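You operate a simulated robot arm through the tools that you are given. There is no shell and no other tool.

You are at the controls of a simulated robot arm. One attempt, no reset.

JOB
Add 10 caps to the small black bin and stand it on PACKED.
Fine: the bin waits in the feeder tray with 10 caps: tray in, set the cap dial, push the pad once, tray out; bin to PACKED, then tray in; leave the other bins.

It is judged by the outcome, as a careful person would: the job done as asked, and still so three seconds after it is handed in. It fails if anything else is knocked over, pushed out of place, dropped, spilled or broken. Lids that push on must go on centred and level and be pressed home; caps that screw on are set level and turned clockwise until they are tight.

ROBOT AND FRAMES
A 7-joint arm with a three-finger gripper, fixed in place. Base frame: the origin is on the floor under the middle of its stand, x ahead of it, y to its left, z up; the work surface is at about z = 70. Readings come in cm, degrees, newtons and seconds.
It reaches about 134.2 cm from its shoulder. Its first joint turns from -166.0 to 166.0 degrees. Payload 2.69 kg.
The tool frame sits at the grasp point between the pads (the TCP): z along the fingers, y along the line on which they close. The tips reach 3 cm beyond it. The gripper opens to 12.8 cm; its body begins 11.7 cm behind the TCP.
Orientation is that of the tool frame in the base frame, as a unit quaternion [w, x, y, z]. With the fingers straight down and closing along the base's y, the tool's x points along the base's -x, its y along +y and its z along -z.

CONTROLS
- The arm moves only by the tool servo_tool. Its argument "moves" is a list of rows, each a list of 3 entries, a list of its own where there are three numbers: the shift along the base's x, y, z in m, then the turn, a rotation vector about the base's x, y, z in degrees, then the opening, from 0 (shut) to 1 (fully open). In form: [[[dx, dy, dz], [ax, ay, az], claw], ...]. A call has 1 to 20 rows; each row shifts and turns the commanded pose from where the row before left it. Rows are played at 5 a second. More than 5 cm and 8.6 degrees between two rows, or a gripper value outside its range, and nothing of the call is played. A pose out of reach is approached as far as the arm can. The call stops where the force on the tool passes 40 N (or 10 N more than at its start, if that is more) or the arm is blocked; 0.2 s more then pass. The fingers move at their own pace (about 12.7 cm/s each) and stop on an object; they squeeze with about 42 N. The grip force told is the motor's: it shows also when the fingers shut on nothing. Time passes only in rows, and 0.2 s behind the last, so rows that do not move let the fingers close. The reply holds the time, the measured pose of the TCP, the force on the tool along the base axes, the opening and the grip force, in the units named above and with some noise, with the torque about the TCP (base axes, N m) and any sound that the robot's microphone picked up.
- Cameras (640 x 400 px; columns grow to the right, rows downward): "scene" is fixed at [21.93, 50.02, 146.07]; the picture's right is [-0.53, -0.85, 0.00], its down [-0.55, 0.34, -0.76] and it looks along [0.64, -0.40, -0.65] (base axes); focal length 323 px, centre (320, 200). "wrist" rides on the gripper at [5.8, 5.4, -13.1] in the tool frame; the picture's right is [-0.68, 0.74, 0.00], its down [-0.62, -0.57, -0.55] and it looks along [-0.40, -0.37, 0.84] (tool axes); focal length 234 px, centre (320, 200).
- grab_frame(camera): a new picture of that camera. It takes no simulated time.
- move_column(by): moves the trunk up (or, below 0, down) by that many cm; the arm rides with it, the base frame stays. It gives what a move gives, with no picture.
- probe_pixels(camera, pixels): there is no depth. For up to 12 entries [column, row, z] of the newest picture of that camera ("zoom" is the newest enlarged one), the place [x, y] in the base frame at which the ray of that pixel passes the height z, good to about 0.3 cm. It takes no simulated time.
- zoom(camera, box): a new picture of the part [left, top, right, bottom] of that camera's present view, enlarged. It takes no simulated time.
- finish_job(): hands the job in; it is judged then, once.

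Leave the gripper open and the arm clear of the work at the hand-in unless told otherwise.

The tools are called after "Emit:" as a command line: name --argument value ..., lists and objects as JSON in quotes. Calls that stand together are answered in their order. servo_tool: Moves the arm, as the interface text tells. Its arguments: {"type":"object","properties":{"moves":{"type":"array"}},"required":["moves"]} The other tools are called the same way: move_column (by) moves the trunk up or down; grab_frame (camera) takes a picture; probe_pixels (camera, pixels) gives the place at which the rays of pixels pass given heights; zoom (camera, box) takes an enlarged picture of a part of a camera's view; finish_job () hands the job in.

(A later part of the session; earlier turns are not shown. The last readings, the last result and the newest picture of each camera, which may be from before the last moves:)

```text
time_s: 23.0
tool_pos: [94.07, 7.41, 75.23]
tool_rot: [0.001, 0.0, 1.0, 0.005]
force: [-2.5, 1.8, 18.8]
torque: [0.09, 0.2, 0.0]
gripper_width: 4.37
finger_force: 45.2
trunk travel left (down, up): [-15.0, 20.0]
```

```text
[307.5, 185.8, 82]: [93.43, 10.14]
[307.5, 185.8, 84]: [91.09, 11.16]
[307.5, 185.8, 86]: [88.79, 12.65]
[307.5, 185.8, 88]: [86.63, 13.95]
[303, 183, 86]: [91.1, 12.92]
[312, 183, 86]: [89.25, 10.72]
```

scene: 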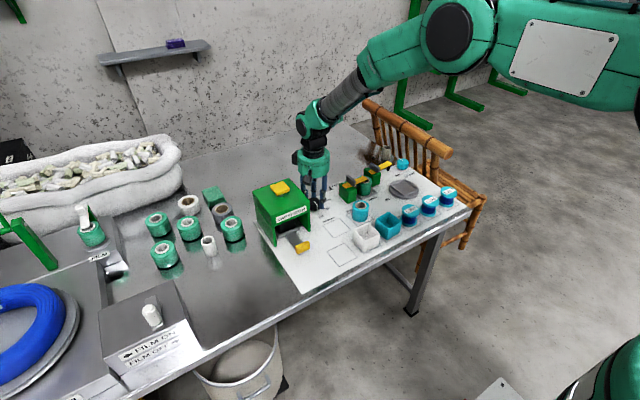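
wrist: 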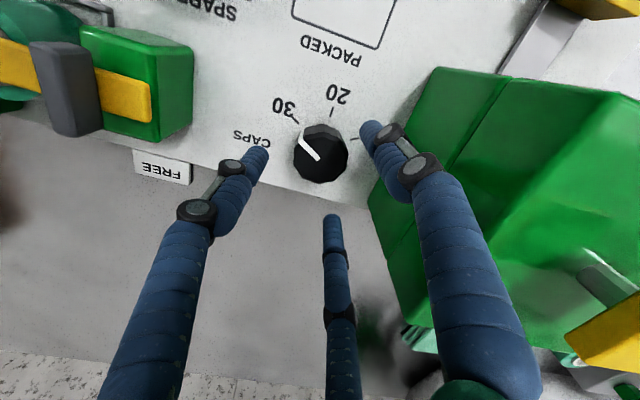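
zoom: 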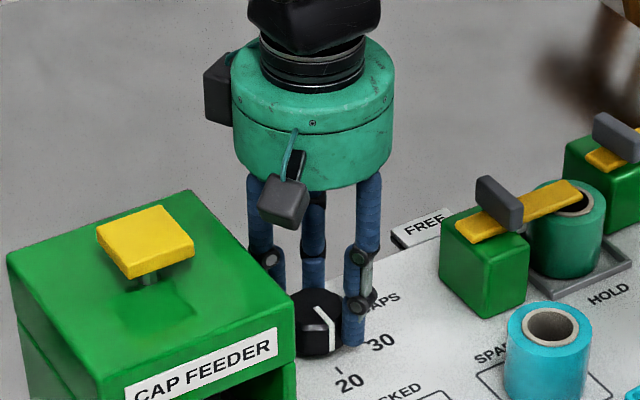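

Lowest housing corner is at z≈87, radius ≈9.4 — clears feeder top (83.7) and pad edge. Continuing −36°, relieving the 19 N vertical load by 1 mm.

Emit:
servo_tool --moves '[[[0, 0, 0.001], [0, 0, -6], 0.1], [[0, 0, 0], [0, 0, -6], 0.1], [[0, 0, 0], [0, 0, -6], 0.1], [[0, 0, 0], [0, 0, -6], 0.1], [[0, 0, 0], [0, 0, -6], 0.1], [[0, 0, 0], [0, 0, -6], 0.1], [[0, 0, 0], [0, 0, 0], 0.1]]'

Emit:
zoom --camera "wrist" --box '[240, 90, 420, 250]'

Emit:
zoom --camera "scene" --box '[270, 140, 360, 220]'

```text
time_s: 24.6
tool_pos: [93.95, 7.61, 75.18]
tool_rot: [0.0, 0.309, 0.951, 0.004]
force: [5.9, 11.3, 6.0]
torque: [0.27, -0.1, 0.0]
gripper_width: 4.35
finger_force: 45.2
trunk travel left (down, up): [-15.0, 20.0]
```

```text
2.50 times, centred on (330, 170) of wrist
```

zoom: 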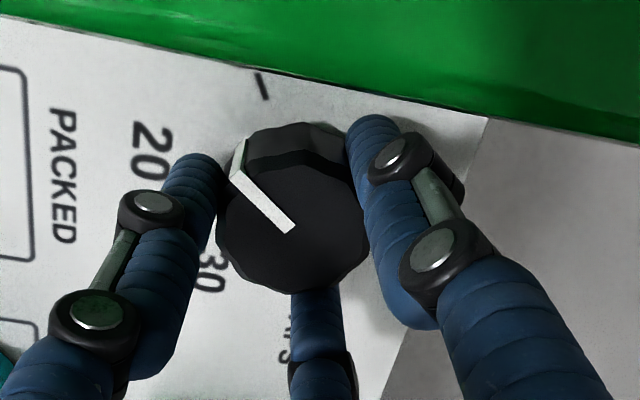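

```text
5.00 times, centred on (315, 180) of scene
```

zoom: 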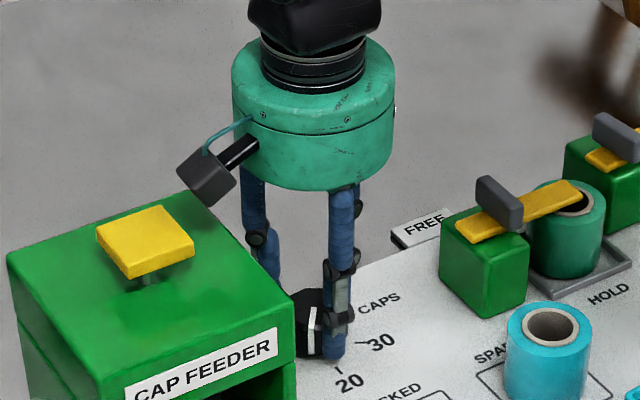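

96° turned; pointer between 20 and 10. Finishing the last −24°.

Emit:
servo_tool --moves '[[[0.0005, 0.001, 0], [0, 0, -6], 0.1], [[0, 0, 0], [0, 0, -6], 0.1], [[0, 0, 0], [0, 0, -6], 0.1], [[0, 0, 0], [0, 0, -6], 0.1], [[0, 0, 0], [0, 0, 0], 0.1]]'

Emit:
zoom --camera "wrist" --box '[240, 90, 420, 250]'

Emit:
zoom --camera "scene" --box '[270, 140, 360, 220]'

```text
time_s: 25.8
tool_pos: [94.07, 7.48, 75.18]
tool_rot: [0.002, 0.5, 0.866, 0.003]
force: [-4.0, -18.3, 12.9]
torque: [-0.93, 0.24, 0.72]
gripper_width: 4.35
finger_force: 45.1
trunk travel left (down, up): [-15.0, 20.0]
```

```text
2.50 times, centred on (330, 170) of wrist
```

zoom: 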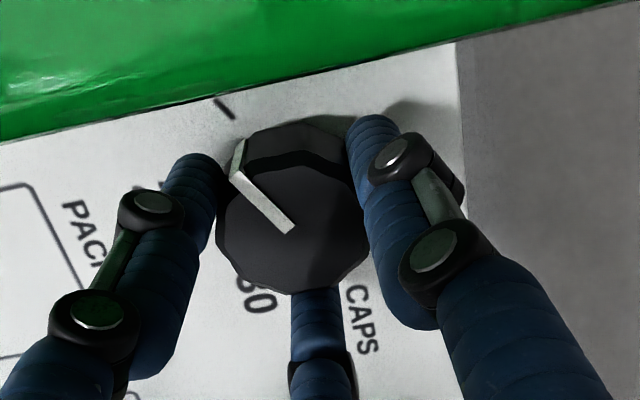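

```text
5.00 times, centred on (315, 180) of scene
```

zoom: 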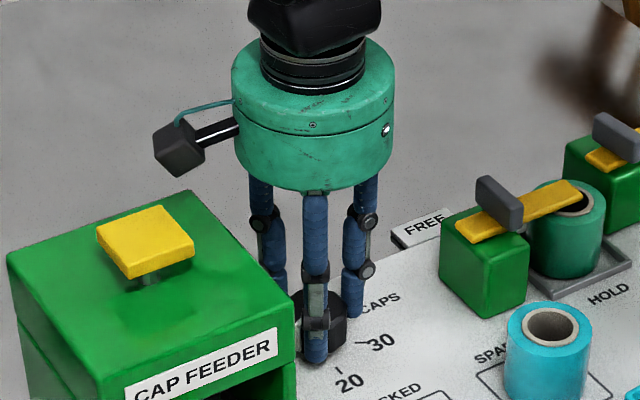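

The pointer now aligns with the 10 mark just as it did with 30 at the start. Releasing gently and rising straight up.

Emit:
servo_tool --moves '[[[0, 0, 0], [0, 0, 0], 0.45], [[0, 0, 0], [0, 0, 0], 0.6], [[0, 0, 0.01], [0, 0, 0], 0.6], [[0, 0, 0.03], [0, 0, 0], 0.6], [[0, 0, 0.04], [0, 0, 0], 0.6], [[0, 0, 0.04], [0, 0, 0], 0.6], [[0, 0, 0.04], [0, 0, 0], 0.6], [[0, 0, 0], [0, 0, 0], 0.6]]'

Emit:
zoom --camera "wrist" --box '[270, 60, 370, 150]'

Emit:
zoom --camera "scene" --box '[280, 170, 350, 220]'

```text
time_s: 27.6
tool_pos: [94.12, 7.48, 91.43]
tool_rot: [0.001, 0.499, 0.866, 0.004]
force: [-0.2, 0.3, 1.0]
torque: [0.0, -0.05, -0.01]
gripper_width: 7.67
finger_force: 0.1
trunk travel left (down, up): [-15.0, 20.0]
```

```text
4.44 times, centred on (320, 105) of wrist
```

zoom: 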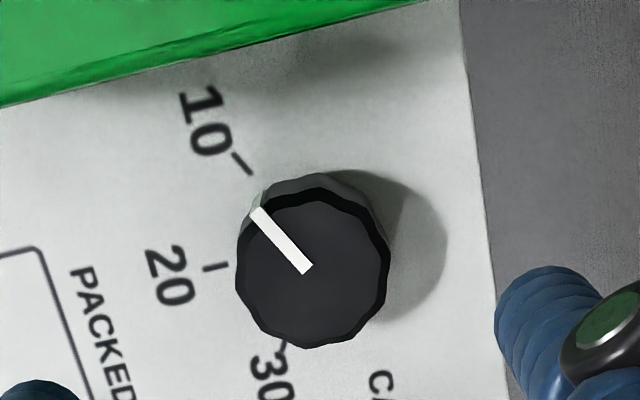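

```text
8.00 times, centred on (315, 195) of scene
```

zoom: 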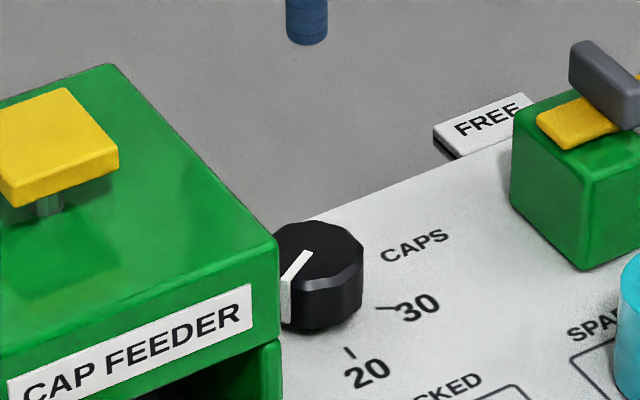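

Emit:
zoom --camera "wrist" --box '[270, 60, 370, 150]'

Emit:
probe_pixels --camera "zoom" --pixels '[[308, 270, 74], [252, 210, 74], [308, 270, 74], [252, 210, 74], [251, 174, 70.5], [232, 153, 70.5], [229, 265, 70.5], [204, 268, 70.5], [313, 270, 74], [280, 240, 74]]'

```text
4.44 times, centred on (320, 105) of wrist
```

zoom: 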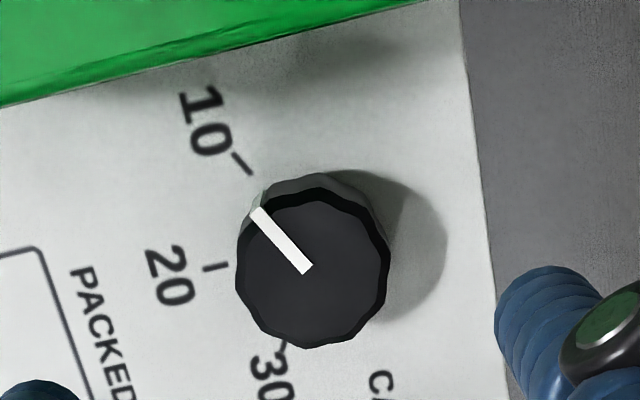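

```text
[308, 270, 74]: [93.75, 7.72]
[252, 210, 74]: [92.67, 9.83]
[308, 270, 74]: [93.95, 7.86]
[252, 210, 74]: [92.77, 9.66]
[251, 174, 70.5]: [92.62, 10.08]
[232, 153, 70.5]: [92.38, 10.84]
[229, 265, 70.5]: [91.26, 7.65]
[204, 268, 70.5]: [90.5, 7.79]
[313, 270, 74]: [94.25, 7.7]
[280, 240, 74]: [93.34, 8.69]
```

Pointer is at 120°, the 10 mark at 119° — dial set to 10. Next: rise, shut the fingers and go above the pad (91.3, 20.6).

Emit:
servo_tool --moves '[[[0, 0, 0.03], [0, 0, 7.5], 0.3], [[0, 0, 0.03], [0, 0, 7.5], 0], [[-0.005, 0.022, 0], [0, 0, 7.5], 0], [[-0.005, 0.022, 0], [0, 0, 7.5], 0], [[-0.005, 0.022, 0], [0, 0, 7.5], 0], [[-0.005, 0.022, 0], [0, 0, 7.5], 0], [[-0.005, 0.022, 0], [0, 0, 7.5], 0], [[-0.003, 0.021, 0], [0, 0, 7.5], 0], [[0, 0, 0], [0, 0, 0], 0]]'

Emit:
grab_frame --camera "wrist"

Emit:
zoom --camera "scene" --box '[230, 120, 350, 240]'

```text
time_s: 29.6
tool_pos: [91.11, 20.64, 97.05]
tool_rot: [-0.001, -0.001, 1.0, 0.003]
force: [-0.2, -0.3, 0.7]
torque: [-0.03, -0.04, -0.02]
gripper_width: 0.21
finger_force: 31.3
trunk travel left (down, up): [-15.0, 20.0]
```

```text
taken
```

wrist: 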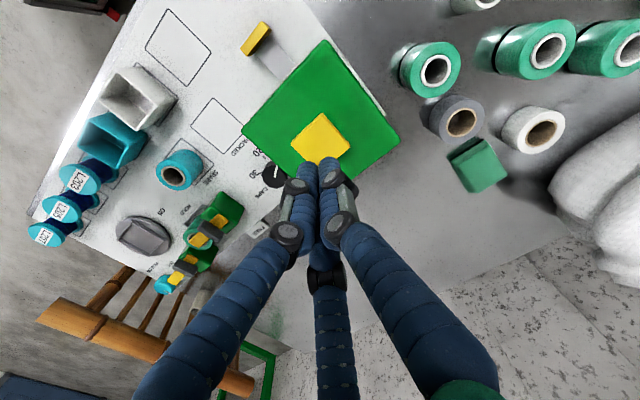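

```text
3.33 times, centred on (290, 180) of scene
```

zoom: 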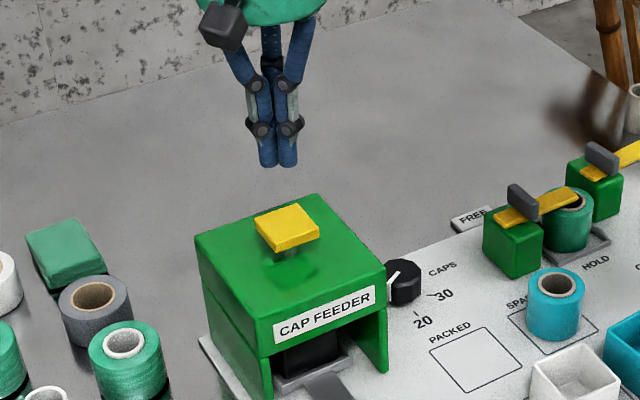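

Emit:
probe_pixels --camera "wrist" --pixels '[[320, 139, 87], [320, 139, 86], [318, 114, 87], [350, 142, 87], [291, 140, 87], [320, 139, 87]]'

```text
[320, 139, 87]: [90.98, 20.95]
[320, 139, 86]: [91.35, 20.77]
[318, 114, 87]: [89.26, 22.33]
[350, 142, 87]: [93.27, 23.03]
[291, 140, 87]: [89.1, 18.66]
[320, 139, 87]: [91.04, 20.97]
```

Pad centre ≈ (91.1, 20.8); I'm on it. Descend to just above the pad, then press slowly in 2 mm steps.

Emit:
servo_tool --moves '[[[0, 0.001, -0.03], [0, 0, 0], 0], [[0, 0, -0.025], [0, 0, 0], 0], [[0, 0, -0.005], [0, 0, 0], 0], [[0, 0, 0], [0, 0, 0], 0]]'

Emit:
zoom --camera "scene" --box '[240, 140, 330, 220]'

```text
time_s: 30.6
tool_pos: [91.07, 20.94, 91.1]
tool_rot: [0.001, -0.001, 1.0, 0.003]
force: [0.1, 0.3, 0.7]
torque: [-0.02, 0.0, 0.01]
gripper_width: 0.22
finger_force: 31.2
trunk travel left (down, up): [-15.0, 20.0]
```

```text
5.00 times, centred on (285, 180) of scene
```

zoom: 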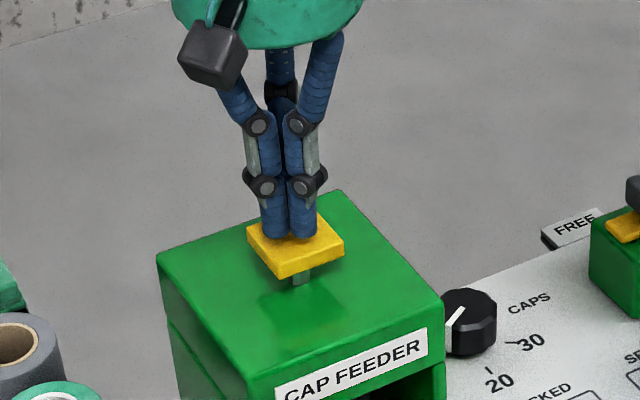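

Emit:
servo_tool --moves '[[[0, 0, -0.003], [0, 0, 0], 0], [[0, 0, -0.003], [0, 0, 0], 0], [[0, 0, -0.003], [0, 0, 0], 0], [[0, 0, -0.003], [0, 0, 0], 0], [[0, 0, 0], [0, 0, 0], 0]]'

```text
time_s: 31.8
tool_pos: [91.18, 20.74, 89.87]
tool_rot: [-0.001, -0.001, 1.0, 0.004]
force: [0.2, 0.0, 0.4]
torque: [0.0, -0.05, -0.03]
gripper_width: 0.2
finger_force: 31.7
trunk travel left (down, up): [-15.0, 20.0]
```

No contact yet at tip z≈86.9. Continuing down in 3 mm steps.

Emit:
servo_tool --moves '[[[0, 0, -0.003], [0, 0, 0], 0], [[0, 0, -0.003], [0, 0, 0], 0], [[0, 0, 0], [0, 0, 0], 0]]'

Emit:
zoom --camera "scene" --box '[240, 140, 330, 220]'

```text
time_s: 32.6
tool_pos: [91.33, 20.82, 89.38]
tool_rot: [0.0, -0.002, 1.0, 0.004]
force: [0.5, -0.3, 2.0]
torque: [-0.03, -0.02, 0.03]
gripper_width: 0.2
finger_force: 31.1
trunk travel left (down, up): [-15.0, 20.0]
```

```text
5.00 times, centred on (285, 180) of scene
```

zoom: 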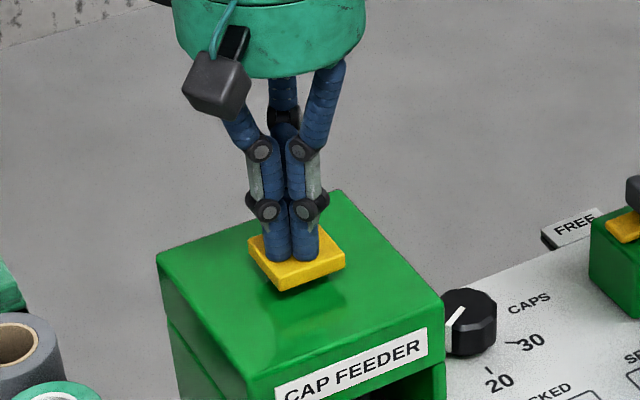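

The pad has started down (force 2 N), no click heard yet. Keep pressing on, without lifting.

Emit:
servo_tool --moves '[[[0, 0, -0.003], [0, 0, 0], 0], [[0, 0, -0.003], [0, 0, 0], 0], [[0, 0, 0], [0, 0, 0], 0]]'

Emit:
zoom --camera "scene" --box '[240, 140, 330, 220]'

```text
time_s: 33.4
tool_pos: [91.28, 20.59, 88.65]
tool_rot: [0.0, -0.001, 1.0, 0.004]
force: [-1.1, 1.3, 3.6]
torque: [0.03, 0.01, 0.01]
gripper_width: 0.22
finger_force: 31.3
trunk travel left (down, up): [-15.0, 20.0]
heard: click
```

```text
5.00 times, centred on (285, 180) of scene
```

zoom: 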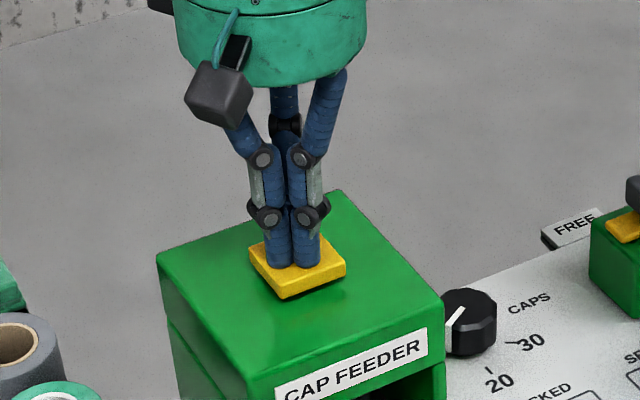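

A click was heard — the feeder fired. Lifting straight off the pad and waiting for the caps to fall.

Emit:
servo_tool --moves '[[[0, 0, 0.02], [0, 0, 0], 0], [[0, 0, 0.03], [0, 0, 0], 0], [[0, 0, 0.03], [0, 0, 0], 0], [[0, 0, 0], [0, 0, 0], 0], [[0, 0, 0], [0, 0, 0], 0], [[0, 0, 0], [0, 0, 0], 0], [[0, 0, 0], [0, 0, 0], 0], [[0, 0, 0], [0, 0, 0], 0]]'

Emit:
zoom --camera "scene" --box '[240, 150, 340, 270]'

```text
time_s: 35.2
tool_pos: [91.27, 20.66, 96.6]
tool_rot: [-0.001, -0.001, 1.0, 0.004]
force: [0.2, -1.0, 1.1]
torque: [-0.01, -0.01, 0.02]
gripper_width: 0.17
finger_force: 30.7
trunk travel left (down, up): [-15.0, 20.0]
```

```text
3.33 times, centred on (290, 210) of scene
```

zoom: 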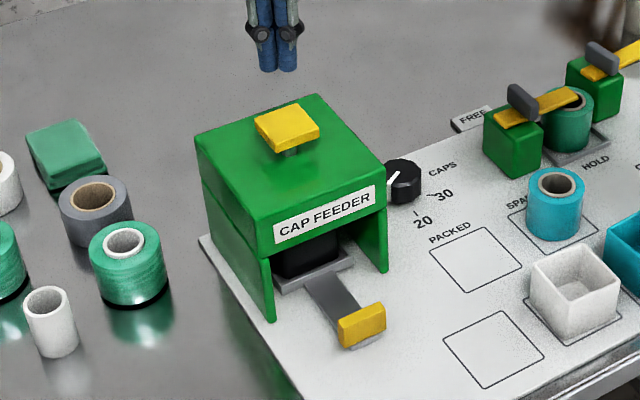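

Pad sprung back. Now tray out: I'll hook the shut fingers behind the handle (handle back face x≈79.5, feeder front x≈85.4), tilting 25° so the gripper body stays away from the feeder. First move back and tilt at safe height.

Emit:
servo_tool --moves '[[[-0.027, 0, 0.005], [0, 0, 7.5], 0], [[-0.027, 0, 0.005], [0, 0, 7.5], 0], [[-0.027, 0, 0.005], [0, 0, 7.5], 0], [[-0.027, 0, 0], [0, 0, 7.5], 0], [[0, 0, 0], [0, -8.33, 0], 0], [[0, 0, 0], [0, -8.33, 0], 0], [[0, 0, 0], [0, -8.33, 0], 0], [[0, 0, 0], [0, 0, 0], 0]]'

Emit:
grab_frame --camera "wrist"

Emit:
zoom --camera "scene" --box '[250, 150, 350, 270]'

```text
time_s: 37.0
tool_pos: [80.42, 20.63, 98.27]
tool_rot: [0.209, -0.254, 0.943, -0.052]
force: [-1.1, -0.2, 0.5]
torque: [-0.02, -0.04, 0.0]
gripper_width: 0.19
finger_force: 31.4
trunk travel left (down, up): [-15.0, 20.0]
```

```text
taken
```

wrist: 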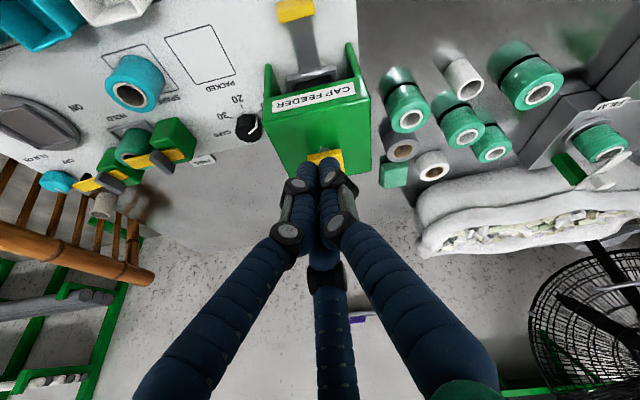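

```text
3.33 times, centred on (300, 210) of scene
```

zoom: 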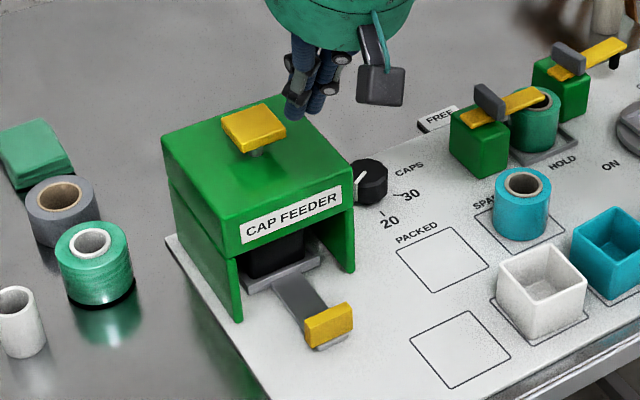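

Measuring the handle and tray-arm in this clear view.

Emit:
zoom --camera "scene" --box '[270, 220, 320, 262]'

```text
9.52 times, centred on (295, 241) of scene
```

zoom: 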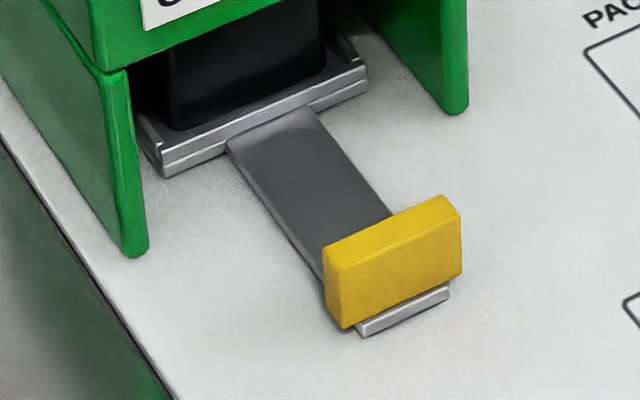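

Emit:
probe_pixels --camera "zoom" --pixels '[[340, 328, 71.5], [462, 275, 71.5], [338, 262, 74.5], [460, 208, 74.5], [323, 247, 74.5], [443, 196, 74.5], [362, 335, 70.7], [448, 297, 70.7], [168, 175, 70.7], [366, 90, 70.7], [135, 257, 70.5], [460, 113, 70.5]]'

```text
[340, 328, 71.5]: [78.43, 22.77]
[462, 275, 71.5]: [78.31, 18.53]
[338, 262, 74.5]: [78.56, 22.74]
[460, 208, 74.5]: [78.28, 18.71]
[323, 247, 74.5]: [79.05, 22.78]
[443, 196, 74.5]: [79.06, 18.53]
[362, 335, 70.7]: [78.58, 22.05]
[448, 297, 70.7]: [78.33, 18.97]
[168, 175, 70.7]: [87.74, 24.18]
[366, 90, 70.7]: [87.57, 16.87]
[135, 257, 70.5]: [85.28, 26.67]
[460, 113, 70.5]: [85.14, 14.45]
```

Handle back face x≈79.2, top z 74.5; tray front edge x≈87.6, so there's room. Descending behind the handle in stages.

Emit:
servo_tool --moves '[[[0.009, 0.0005, -0.04], [0, 0, 0], 0], [[0, 0, -0.045], [0, 0, 0], 0], [[0, 0, -0.045], [0, 0, 0], 0], [[0, 0, -0.04], [0, 0, 0], 0], [[0, 0, 0], [0, 0, 0], 0]]'

Emit:
grab_frame --camera "wrist"

Emit:
zoom --camera "scene" --box '[250, 170, 350, 270]'

```text
time_s: 38.2
tool_pos: [81.02, 20.42, 81.31]
tool_rot: [0.207, -0.254, 0.943, -0.053]
force: [-0.4, -0.3, -0.8]
torque: [-0.02, 0.0, -0.02]
gripper_width: 0.21
finger_force: 31.4
trunk travel left (down, up): [-15.0, 20.0]
```

```text
taken
```

wrist: 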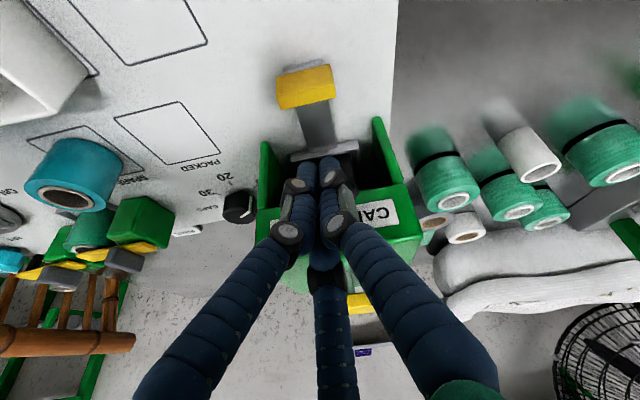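

```text
4.00 times, centred on (300, 220) of scene
```

zoom: 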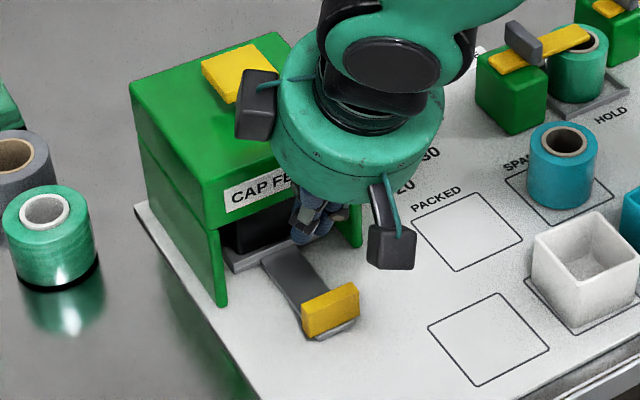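

Clearances look fine. Lowering the last 5.7 cm behind the handle.

Emit:
servo_tool --moves '[[[0.002, 0.001, -0.02], [0, 0, 0], 0], [[0, 0, -0.02], [0, 0, 0], 0], [[0, 0, -0.01], [0, 0, 0], 0], [[0, 0, -0.006], [0, 0, 0], 0], [[0, 0, 0], [0, 0, 0], 0]]'

Emit:
zoom --camera "wrist" --box '[230, 40, 410, 220]'

Emit:
zoom --camera "scene" --box '[250, 170, 350, 270]'

```text
time_s: 39.4
tool_pos: [81.54, 20.93, 75.69]
tool_rot: [0.208, -0.254, 0.943, -0.052]
force: [-0.9, 0.6, 0.4]
torque: [0.02, 0.0, -0.04]
gripper_width: 0.2
finger_force: 31.6
trunk travel left (down, up): [-15.0, 20.0]
```

```text
2.22 times, centred on (320, 130) of wrist
```

zoom: 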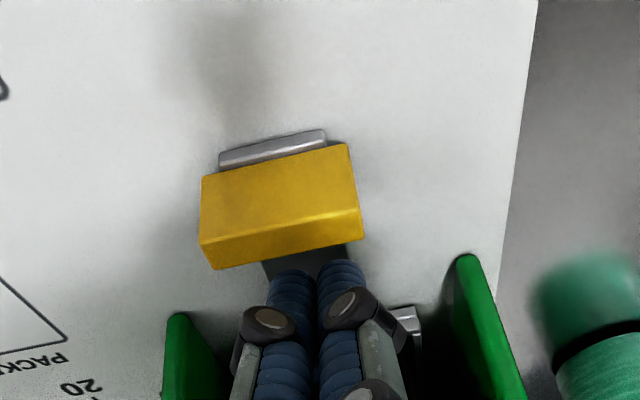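

```text
4.00 times, centred on (300, 220) of scene
```

zoom: 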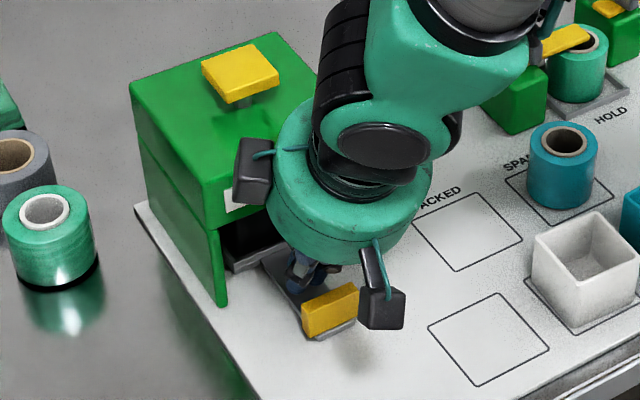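

Fingers are behind the handle and over the tray arm. Pulling −x gently: first 3 cm, then check that the handle follows.

Emit:
servo_tool --moves '[[[0, -0.003, 0], [0, 0, 0], 0], [[-0.005, 0, 0], [0, 0, 0], 0], [[-0.005, 0, 0], [0, 0, 0], 0], [[-0.006, 0, 0], [0, 0, 0], 0], [[-0.007, 0, 0], [0, 0, 0], 0], [[-0.007, 0, 0], [0, 0, 0], 0], [[0, 0, 0], [0, 0, 0], 0]]'

Emit:
zoom --camera "scene" --box '[250, 170, 350, 270]'

Emit:
zoom --camera "wrist" --box '[230, 40, 410, 220]'

```text
time_s: 41.0
tool_pos: [78.66, 20.74, 75.76]
tool_rot: [0.208, -0.254, 0.943, -0.054]
force: [-0.3, 0.0, -0.9]
torque: [0.0, 0.01, -0.02]
gripper_width: 0.21
finger_force: 31.5
trunk travel left (down, up): [-15.0, 20.0]
```

```text
4.00 times, centred on (300, 220) of scene
```

zoom: 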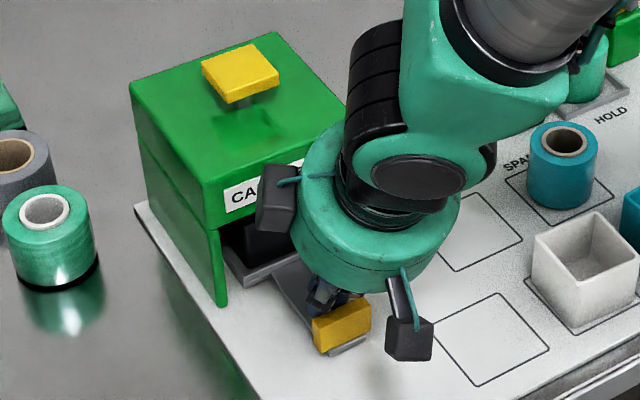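

```text
2.22 times, centred on (320, 130) of wrist
```

zoom: 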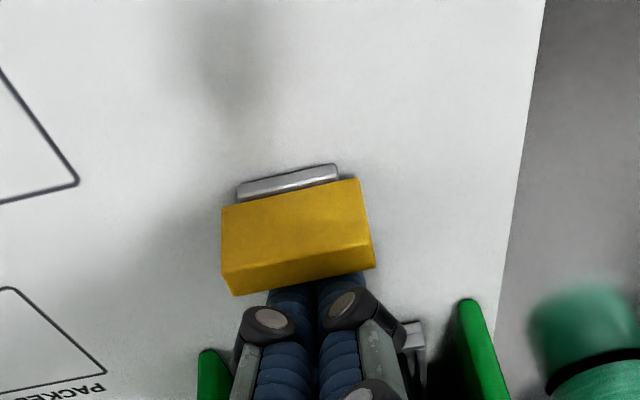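

The handle follows. Checking its position, then pulling on.

Emit:
grab_frame --camera "scene"

Emit:
probe_pixels --camera "scene" --pixels '[[299.7, 258, 71.5], [312, 252.3, 71.5], [299.7, 258, 71.5], [312, 252.3, 71.5]]'

Emit:
servo_tool --moves '[[[-0.007, 0, 0], [0, 0, 0], 0], [[-0.007, 0, 0], [0, 0, 0], 0], [[-0.008, 0, 0], [0, 0, 0], 0], [[-0.008, 0, 0], [0, 0, 0], 0], [[-0.008, 0, 0], [0, 0, 0], 0], [[-0.008, 0, 0], [0, 0, 0], 0], [[-0.008, 0, 0], [0, 0, 0], 0], [[-0.008, 0, 0], [0, 0, 0], 0], [[0, 0, 0], [0, 0, 0], 0]]'

Emit:
zoom --camera "scene" --box '[260, 190, 360, 290]'

```text
taken
```

scene: 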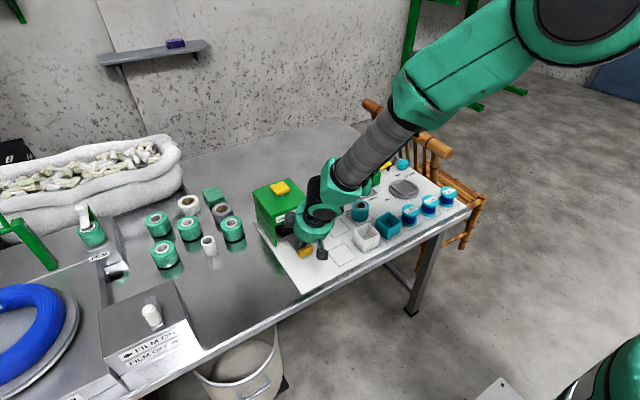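

```text
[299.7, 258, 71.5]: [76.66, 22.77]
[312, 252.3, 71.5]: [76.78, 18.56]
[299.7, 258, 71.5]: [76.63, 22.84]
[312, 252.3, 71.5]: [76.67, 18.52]
```

```text
time_s: 43.0
tool_pos: [72.37, 20.75, 75.53]
tool_rot: [0.207, -0.254, 0.943, -0.054]
force: [-0.4, -0.2, -0.1]
torque: [0.0, 0.01, 0.0]
gripper_width: 0.23
finger_force: 31.2
trunk travel left (down, up): [-15.0, 20.0]
```

```text
4.00 times, centred on (310, 240) of scene
```

zoom: 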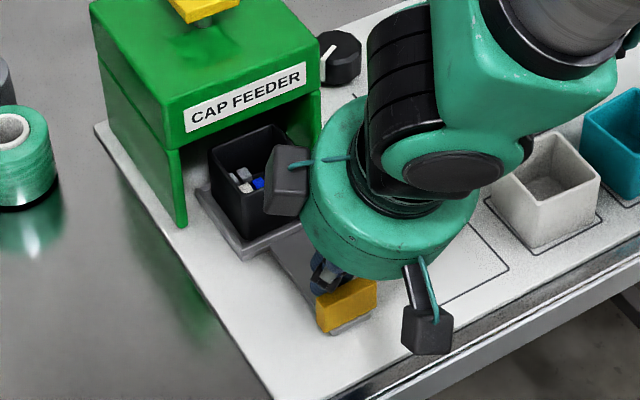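

Handle front ≈ 70.4 now, caps visible in the bin. 5 cm more to its original place (65.3); slower at the end.

Emit:
servo_tool --moves '[[[-0.008, 0, 0], [0, 0, 0], 0], [[-0.008, 0, 0], [0, 0, 0], 0], [[-0.008, 0, 0], [0, 0, 0], 0], [[-0.008, 0, 0], [0, 0, 0], 0], [[-0.006, 0, 0], [0, 0, 0], 0], [[-0.005, 0, 0], [0, 0, 0], 0], [[-0.004, 0, 0], [0, 0, 0], 0], [[0, 0, 0], [0, 0, 0], 0]]'

Emit:
zoom --camera "scene" --box '[260, 200, 360, 300]'

```text
time_s: 44.8
tool_pos: [67.68, 20.7, 75.59]
tool_rot: [0.207, -0.255, 0.943, -0.052]
force: [0.3, 0.3, 0.3]
torque: [0.0, 0.02, 0.03]
gripper_width: 0.21
finger_force: 31.1
trunk travel left (down, up): [-15.0, 20.0]
```

```text
4.00 times, centred on (310, 250) of scene
```

zoom: 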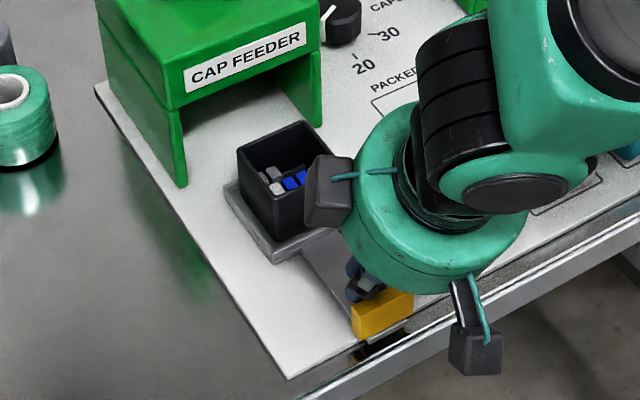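

Almost out (handle front ≈ 65.7). A last slow half-centimetre to meet the out stop.

Emit:
servo_tool --moves '[[[-0.003, 0, 0], [0, 0, 0], 0], [[-0.003, 0, 0], [0, 0, 0], 0], [[0, 0, 0], [0, 0, 0], 0]]'

```text
time_s: 45.6
tool_pos: [67.22, 20.54, 75.66]
tool_rot: [0.208, -0.254, 0.943, -0.053]
force: [8.9, -2.2, 1.8]
torque: [-0.06, -0.14, 0.04]
gripper_width: 0.63
finger_force: 32.1
trunk travel left (down, up): [-15.0, 20.0]
```

Out stop reached (9 N). Easing forward to unload, then lifting straight up and clear to view the bin.

Emit:
servo_tool --moves '[[[0.006, 0, 0], [0, 0, 0], 0], [[0, 0, 0.02], [0, 0, 0], 0], [[0, 0, 0.04], [0, 0, 0], 0], [[0, 0, 0.045], [0, 0, 0], 0], [[0, 0, 0.045], [0, 0, 0], 0], [[0, 0, 0.045], [0, 8.33, 0], 0], [[0, 0, 0.0], [0, 8.33, 0], 0], [[0, 0, 0.0], [0, 8.33, 0], 0], [[0, 0, 0], [0, 0, 0], 0]]'

Emit:
grab_frame --camera "wrist"

Emit:
zoom --camera "scene" --box '[270, 215, 350, 295]'

```text
time_s: 47.6
tool_pos: [67.72, 20.4, 95.09]
tool_rot: [-0.003, -0.26, 0.966, 0.004]
force: [1.2, -0.4, 0.3]
torque: [-0.03, 0.05, -0.02]
gripper_width: 0.21
finger_force: 31.1
trunk travel left (down, up): [-15.0, 20.0]
```

```text
taken
```

wrist: 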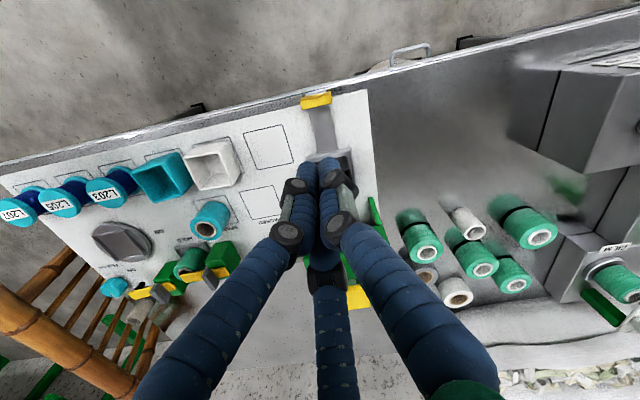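

```text
5.00 times, centred on (310, 255) of scene
```

zoom: 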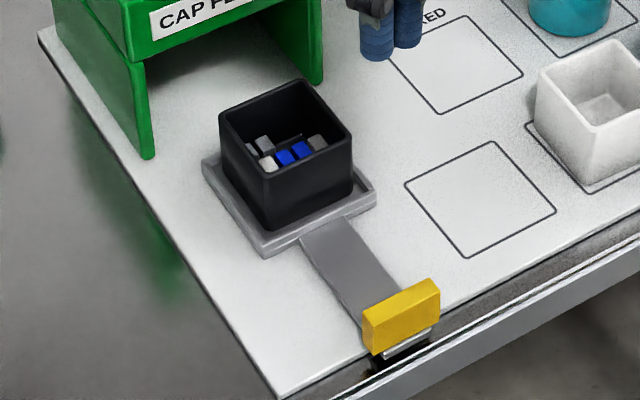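

Tray is fully out. Now inspect bin and measure: yaw to +90° (planned grasp yaw: one finger on the −x face, two on the ±y faces), open, and look down at the bin.

Emit:
servo_tool --moves '[[[0, -0.012, 0.004], [0, 0, 7.5], 0.3], [[0, -0.013, 0.004], [0, 0, 7.5], 0.6], [[0, -0.013, 0.004], [0, 0, 7.5], 1], [[0, -0.013, 0.004], [0, 0, 7.5], 1], [[0, -0.013, 0.004], [0, 0, 7.5], 1], [[0, -0.013, 0.004], [0, 0, 7.5], 1], [[0, -0.013, 0.003], [0, 0, 7.5], 1], [[0, -0.013, 0.003], [0, 0, 7.5], 1], [[0, 0, 0], [0, 0, 0], 1]]'

Emit:
grab_frame --camera "wrist"

```text
time_s: 49.6
tool_pos: [67.69, 10.31, 98.11]
tool_rot: [0.003, 0.708, -0.706, -0.002]
force: [0.4, -0.5, 0.3]
torque: [0.03, -0.01, 0.01]
gripper_width: 12.81
finger_force: 0.2
trunk travel left (down, up): [-15.0, 20.0]
```

```text
taken
```

wrist: 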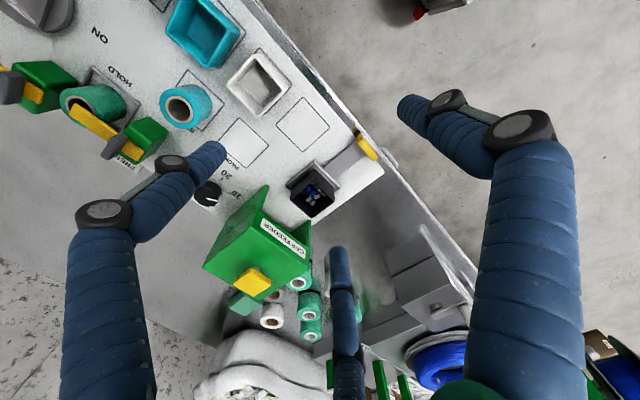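

Emit:
zoom --camera "wrist" --box '[270, 145, 360, 225]'

Emit:
probe_pixels --camera "zoom" --pixels '[[320, 200, 78], [320, 200, 76]]'

Emit:
zoom --camera "scene" --box '[280, 225, 330, 275]'

```text
5.00 times, centred on (315, 185) of wrist
```

zoom: 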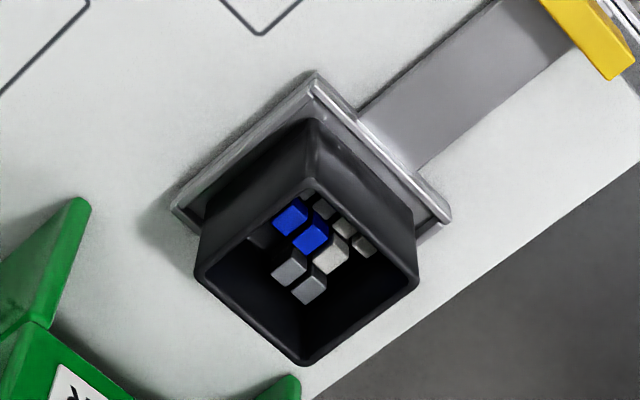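

```text
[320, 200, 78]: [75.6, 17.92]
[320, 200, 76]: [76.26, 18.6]
```

```text
8.00 times, centred on (305, 250) of scene
```

zoom: 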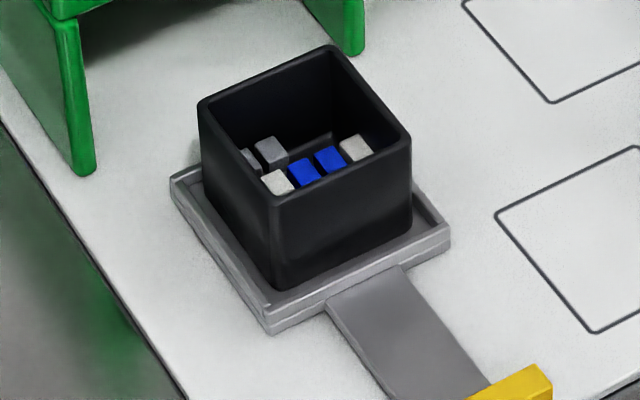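

Emit:
probe_pixels --camera "zoom" --pixels '[[273, 201, 78], [198, 102, 78], [331, 46, 78], [411, 140, 78], [275, 290, 71.5], [412, 233, 71.5], [268, 318, 71.5], [450, 230, 72], [171, 178, 72], [273, 201, 79], [273, 201, 77], [208, 190, 71.5]]'

Emit:
zoom --camera "wrist" --box '[270, 145, 360, 225]'

Emit:
probe_pixels --camera "zoom" --pixels '[[196, 275, 78], [303, 365, 78], [418, 285, 78], [314, 180, 78], [310, 118, 71.5], [416, 215, 71.5], [318, 75, 72], [451, 218, 72], [172, 207, 72]]'

```text
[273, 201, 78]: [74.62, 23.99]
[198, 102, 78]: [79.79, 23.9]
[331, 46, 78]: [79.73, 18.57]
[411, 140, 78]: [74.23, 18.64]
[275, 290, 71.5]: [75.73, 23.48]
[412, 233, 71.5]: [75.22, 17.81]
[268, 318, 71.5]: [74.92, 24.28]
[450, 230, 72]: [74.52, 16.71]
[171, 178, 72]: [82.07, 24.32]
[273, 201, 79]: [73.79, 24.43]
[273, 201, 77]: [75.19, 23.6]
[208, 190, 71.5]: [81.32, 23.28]
```

```text
5.00 times, centred on (315, 185) of wrist
```

zoom: 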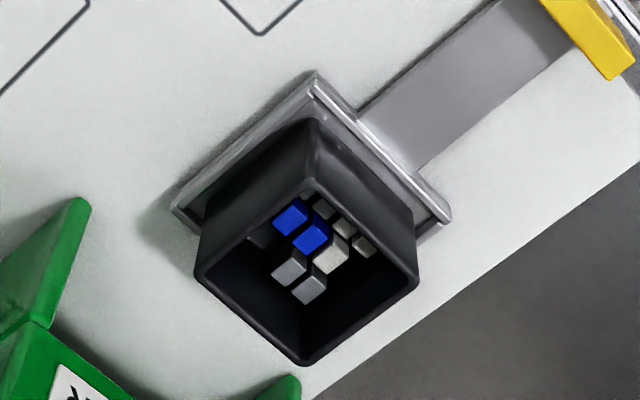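

```text
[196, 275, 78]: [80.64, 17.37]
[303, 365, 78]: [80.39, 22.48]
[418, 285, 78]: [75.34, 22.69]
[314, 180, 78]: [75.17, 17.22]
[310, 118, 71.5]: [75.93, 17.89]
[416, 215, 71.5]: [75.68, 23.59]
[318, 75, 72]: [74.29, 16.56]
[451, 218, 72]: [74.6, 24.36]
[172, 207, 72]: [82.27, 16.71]
```

Bin centre ≈ (78.4, 20.6), side ≈ 5.6, rim z ≈ 76.5. Now measuring the PACKED square and its neighbours in both views.

Emit:
zoom --camera "wrist" --box '[150, 30, 290, 190]'

Emit:
zoom --camera "scene" --box '[315, 195, 395, 265]'

```text
2.50 times, centred on (220, 110) of wrist
```

zoom: 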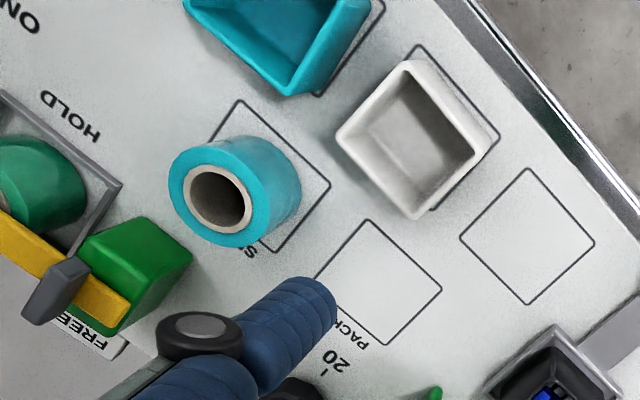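

```text
5.71 times, centred on (355, 230) of scene
```

zoom: 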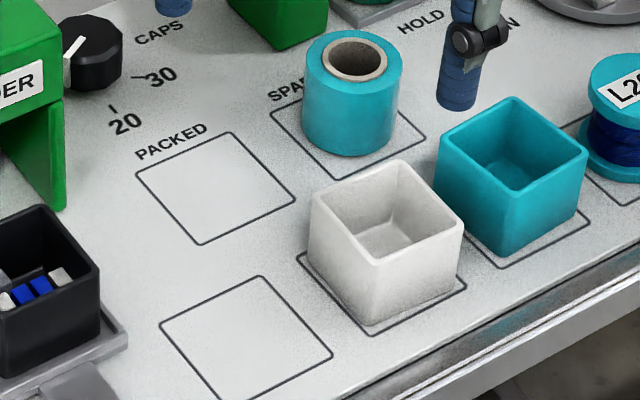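

Emit:
probe_pixels --camera "zoom" --pixels '[[137, 174, 70.5], [230, 132, 70.5], [295, 202, 70.5], [200, 245, 70.5], [216, 188, 70.5], [160, 326, 70.5], [262, 276, 70.5], [272, 112, 70.5], [426, 135, 70.5], [355, 62, 76], [300, 255, 70.5], [467, 284, 70.5]]'

Emit:
zoom --camera "wrist" --box '[150, 30, 290, 190]'

Emit:
probe_pixels --camera "zoom" --pixels '[[372, 219, 70.5], [441, 288, 70.5], [388, 345, 70.5], [316, 278, 70.5], [527, 168, 70.5], [530, 304, 70.5], [219, 200, 77], [412, 60, 76.5], [481, 152, 76.5], [413, 219, 76.5], [336, 133, 76.5]]'

```text
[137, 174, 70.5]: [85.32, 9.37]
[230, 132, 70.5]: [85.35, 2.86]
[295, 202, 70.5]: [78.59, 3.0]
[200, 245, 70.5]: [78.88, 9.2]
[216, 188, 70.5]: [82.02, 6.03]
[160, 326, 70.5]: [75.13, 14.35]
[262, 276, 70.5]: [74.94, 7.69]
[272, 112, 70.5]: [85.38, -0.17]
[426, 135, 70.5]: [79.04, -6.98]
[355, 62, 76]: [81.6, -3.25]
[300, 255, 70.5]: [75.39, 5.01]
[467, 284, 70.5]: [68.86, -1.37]
```

```text
2.50 times, centred on (220, 110) of wrist
```

zoom: 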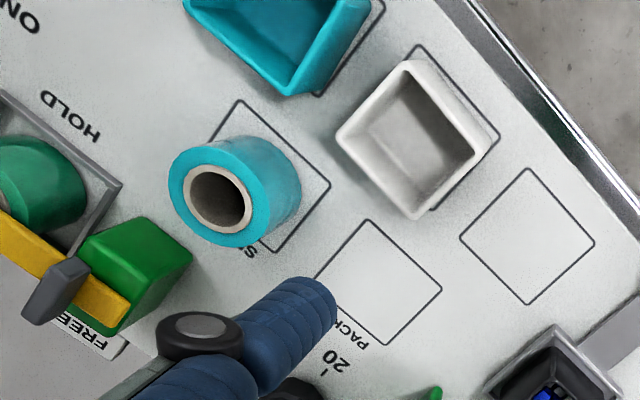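

```text
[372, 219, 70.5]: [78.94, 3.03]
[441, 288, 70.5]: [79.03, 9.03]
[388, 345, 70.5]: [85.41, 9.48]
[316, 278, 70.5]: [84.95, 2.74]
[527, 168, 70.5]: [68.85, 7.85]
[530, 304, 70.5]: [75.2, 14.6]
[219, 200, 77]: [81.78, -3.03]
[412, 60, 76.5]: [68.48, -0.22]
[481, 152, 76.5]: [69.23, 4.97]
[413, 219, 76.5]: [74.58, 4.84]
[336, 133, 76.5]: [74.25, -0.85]
```

PACKED centre = (82.05, 6.1), 6.4 cm square. Moving above the bin (78.35, 20.6) with the fingers open for a close look.

Emit:
servo_tool --moves '[[[0.0266, 0.0257, -0.02], [0, 0, 0], 1], [[0.0266, 0.0257, -0.03], [0, 0, 0], 1], [[0.0266, 0.0257, -0.03], [0, 0, 0], 1], [[0.0266, 0.0257, -0.03], [0, 0, 0], 1], [[0, 0, 0], [0, 0, 0], 1]]'

Emit:
grab_frame --camera "wrist"

Emit:
zoom --camera "scene" --box '[250, 160, 360, 290]'

```text
time_s: 50.8
tool_pos: [78.04, 20.73, 87.41]
tool_rot: [0.004, 0.708, -0.706, -0.004]
force: [0.0, 0.9, -2.0]
torque: [-0.03, 0.02, 0.03]
gripper_width: 12.8
finger_force: 0.0
trunk travel left (down, up): [-15.0, 20.0]
```

```text
taken
```

wrist: 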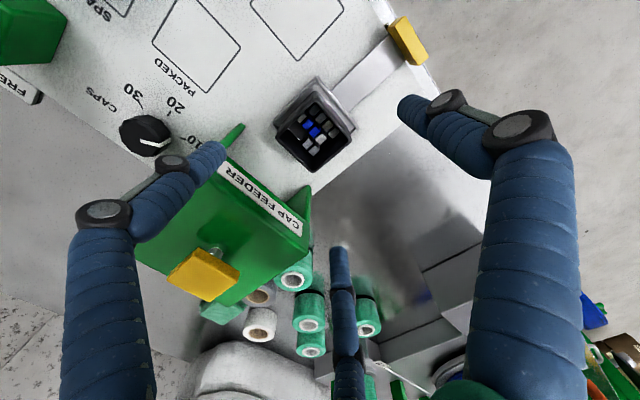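

```text
3.08 times, centred on (305, 225) of scene
```

zoom: 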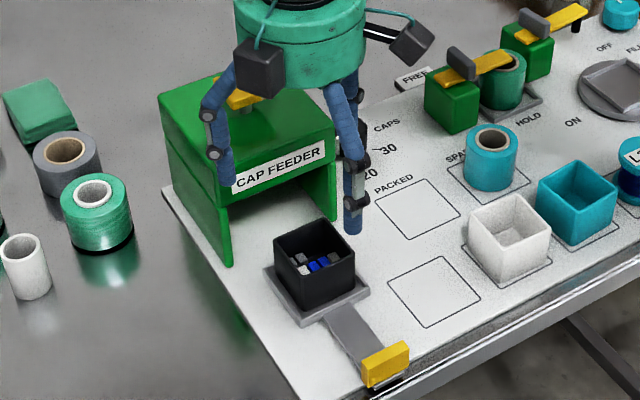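

Emit:
zoom --camera "wrist" --box '[260, 70, 370, 180]'

Emit:
probe_pixels --camera "zoom" --pixels '[[320, 200, 76.5]]'

```text
3.64 times, centred on (315, 125) of wrist
```

zoom: 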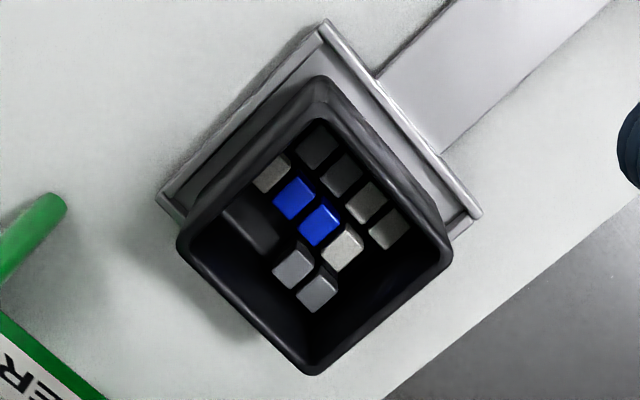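

```text
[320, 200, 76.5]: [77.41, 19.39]
```

Ten new caps lie on the ten below: 20 in all. Now refining the bin centre from this near view.

Emit:
probe_pixels --camera "zoom" --pixels '[[319, 112, 76.5], [178, 240, 76.5], [313, 375, 76.5], [453, 253, 76.5], [316, 245, 76.5], [319, 112, 77.5], [313, 375, 77.5], [178, 240, 77.5], [453, 253, 77.5], [318, 77, 71.5], [326, 20, 71.8], [482, 212, 71.8]]'

```text
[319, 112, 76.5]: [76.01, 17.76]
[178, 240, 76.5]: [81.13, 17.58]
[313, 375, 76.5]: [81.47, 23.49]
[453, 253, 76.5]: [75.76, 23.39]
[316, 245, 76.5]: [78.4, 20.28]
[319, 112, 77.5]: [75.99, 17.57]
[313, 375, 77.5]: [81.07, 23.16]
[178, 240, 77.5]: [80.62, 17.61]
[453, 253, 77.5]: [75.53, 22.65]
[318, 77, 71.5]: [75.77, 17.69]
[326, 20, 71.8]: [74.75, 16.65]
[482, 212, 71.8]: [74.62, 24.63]
```

Bin centre ≈ (78.5, 20.55). Aligning and descending so the tips are at z≈73.3, clear of the tray rim (~72).

Emit:
servo_tool --moves '[[[0.004, -0.0015, -0.03], [0, 0, 0], 1], [[0, 0, -0.035], [0, 0, 0], 1], [[0, 0, -0.03], [0, 0, 0], 1], [[0, 0, -0.015], [0, 0, 0], 1], [[0, 0, 0], [0, 0, 0], 0.8], [[0, 0, 0], [0, 0, 0], 0.8]]'

Emit:
grab_frame --camera "wrist"

Emit:
zoom --camera "scene" --box '[260, 180, 350, 290]'

```text
time_s: 52.2
tool_pos: [78.55, 20.38, 76.42]
tool_rot: [-0.003, -0.707, 0.707, 0.002]
force: [0.3, -0.2, 0.0]
torque: [0.02, 0.01, 0.04]
gripper_width: 10.26
finger_force: 0.0
trunk travel left (down, up): [-15.0, 20.0]
```

```text
taken
```

wrist: 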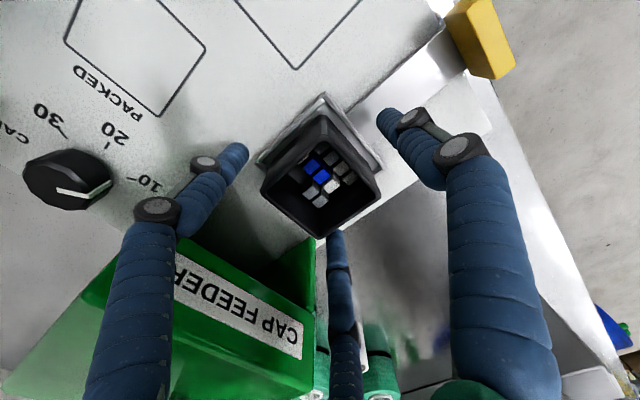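

```text
3.64 times, centred on (305, 235) of scene
```

zoom: 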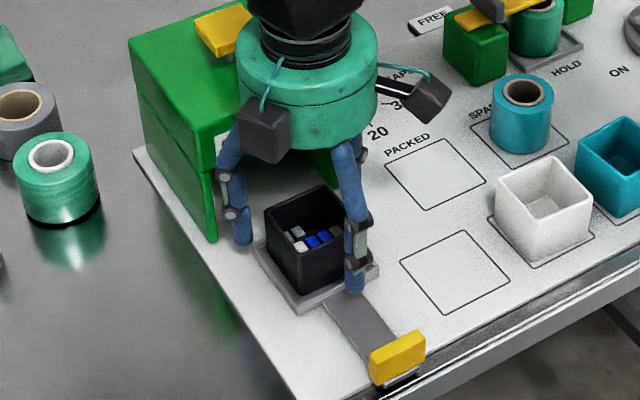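

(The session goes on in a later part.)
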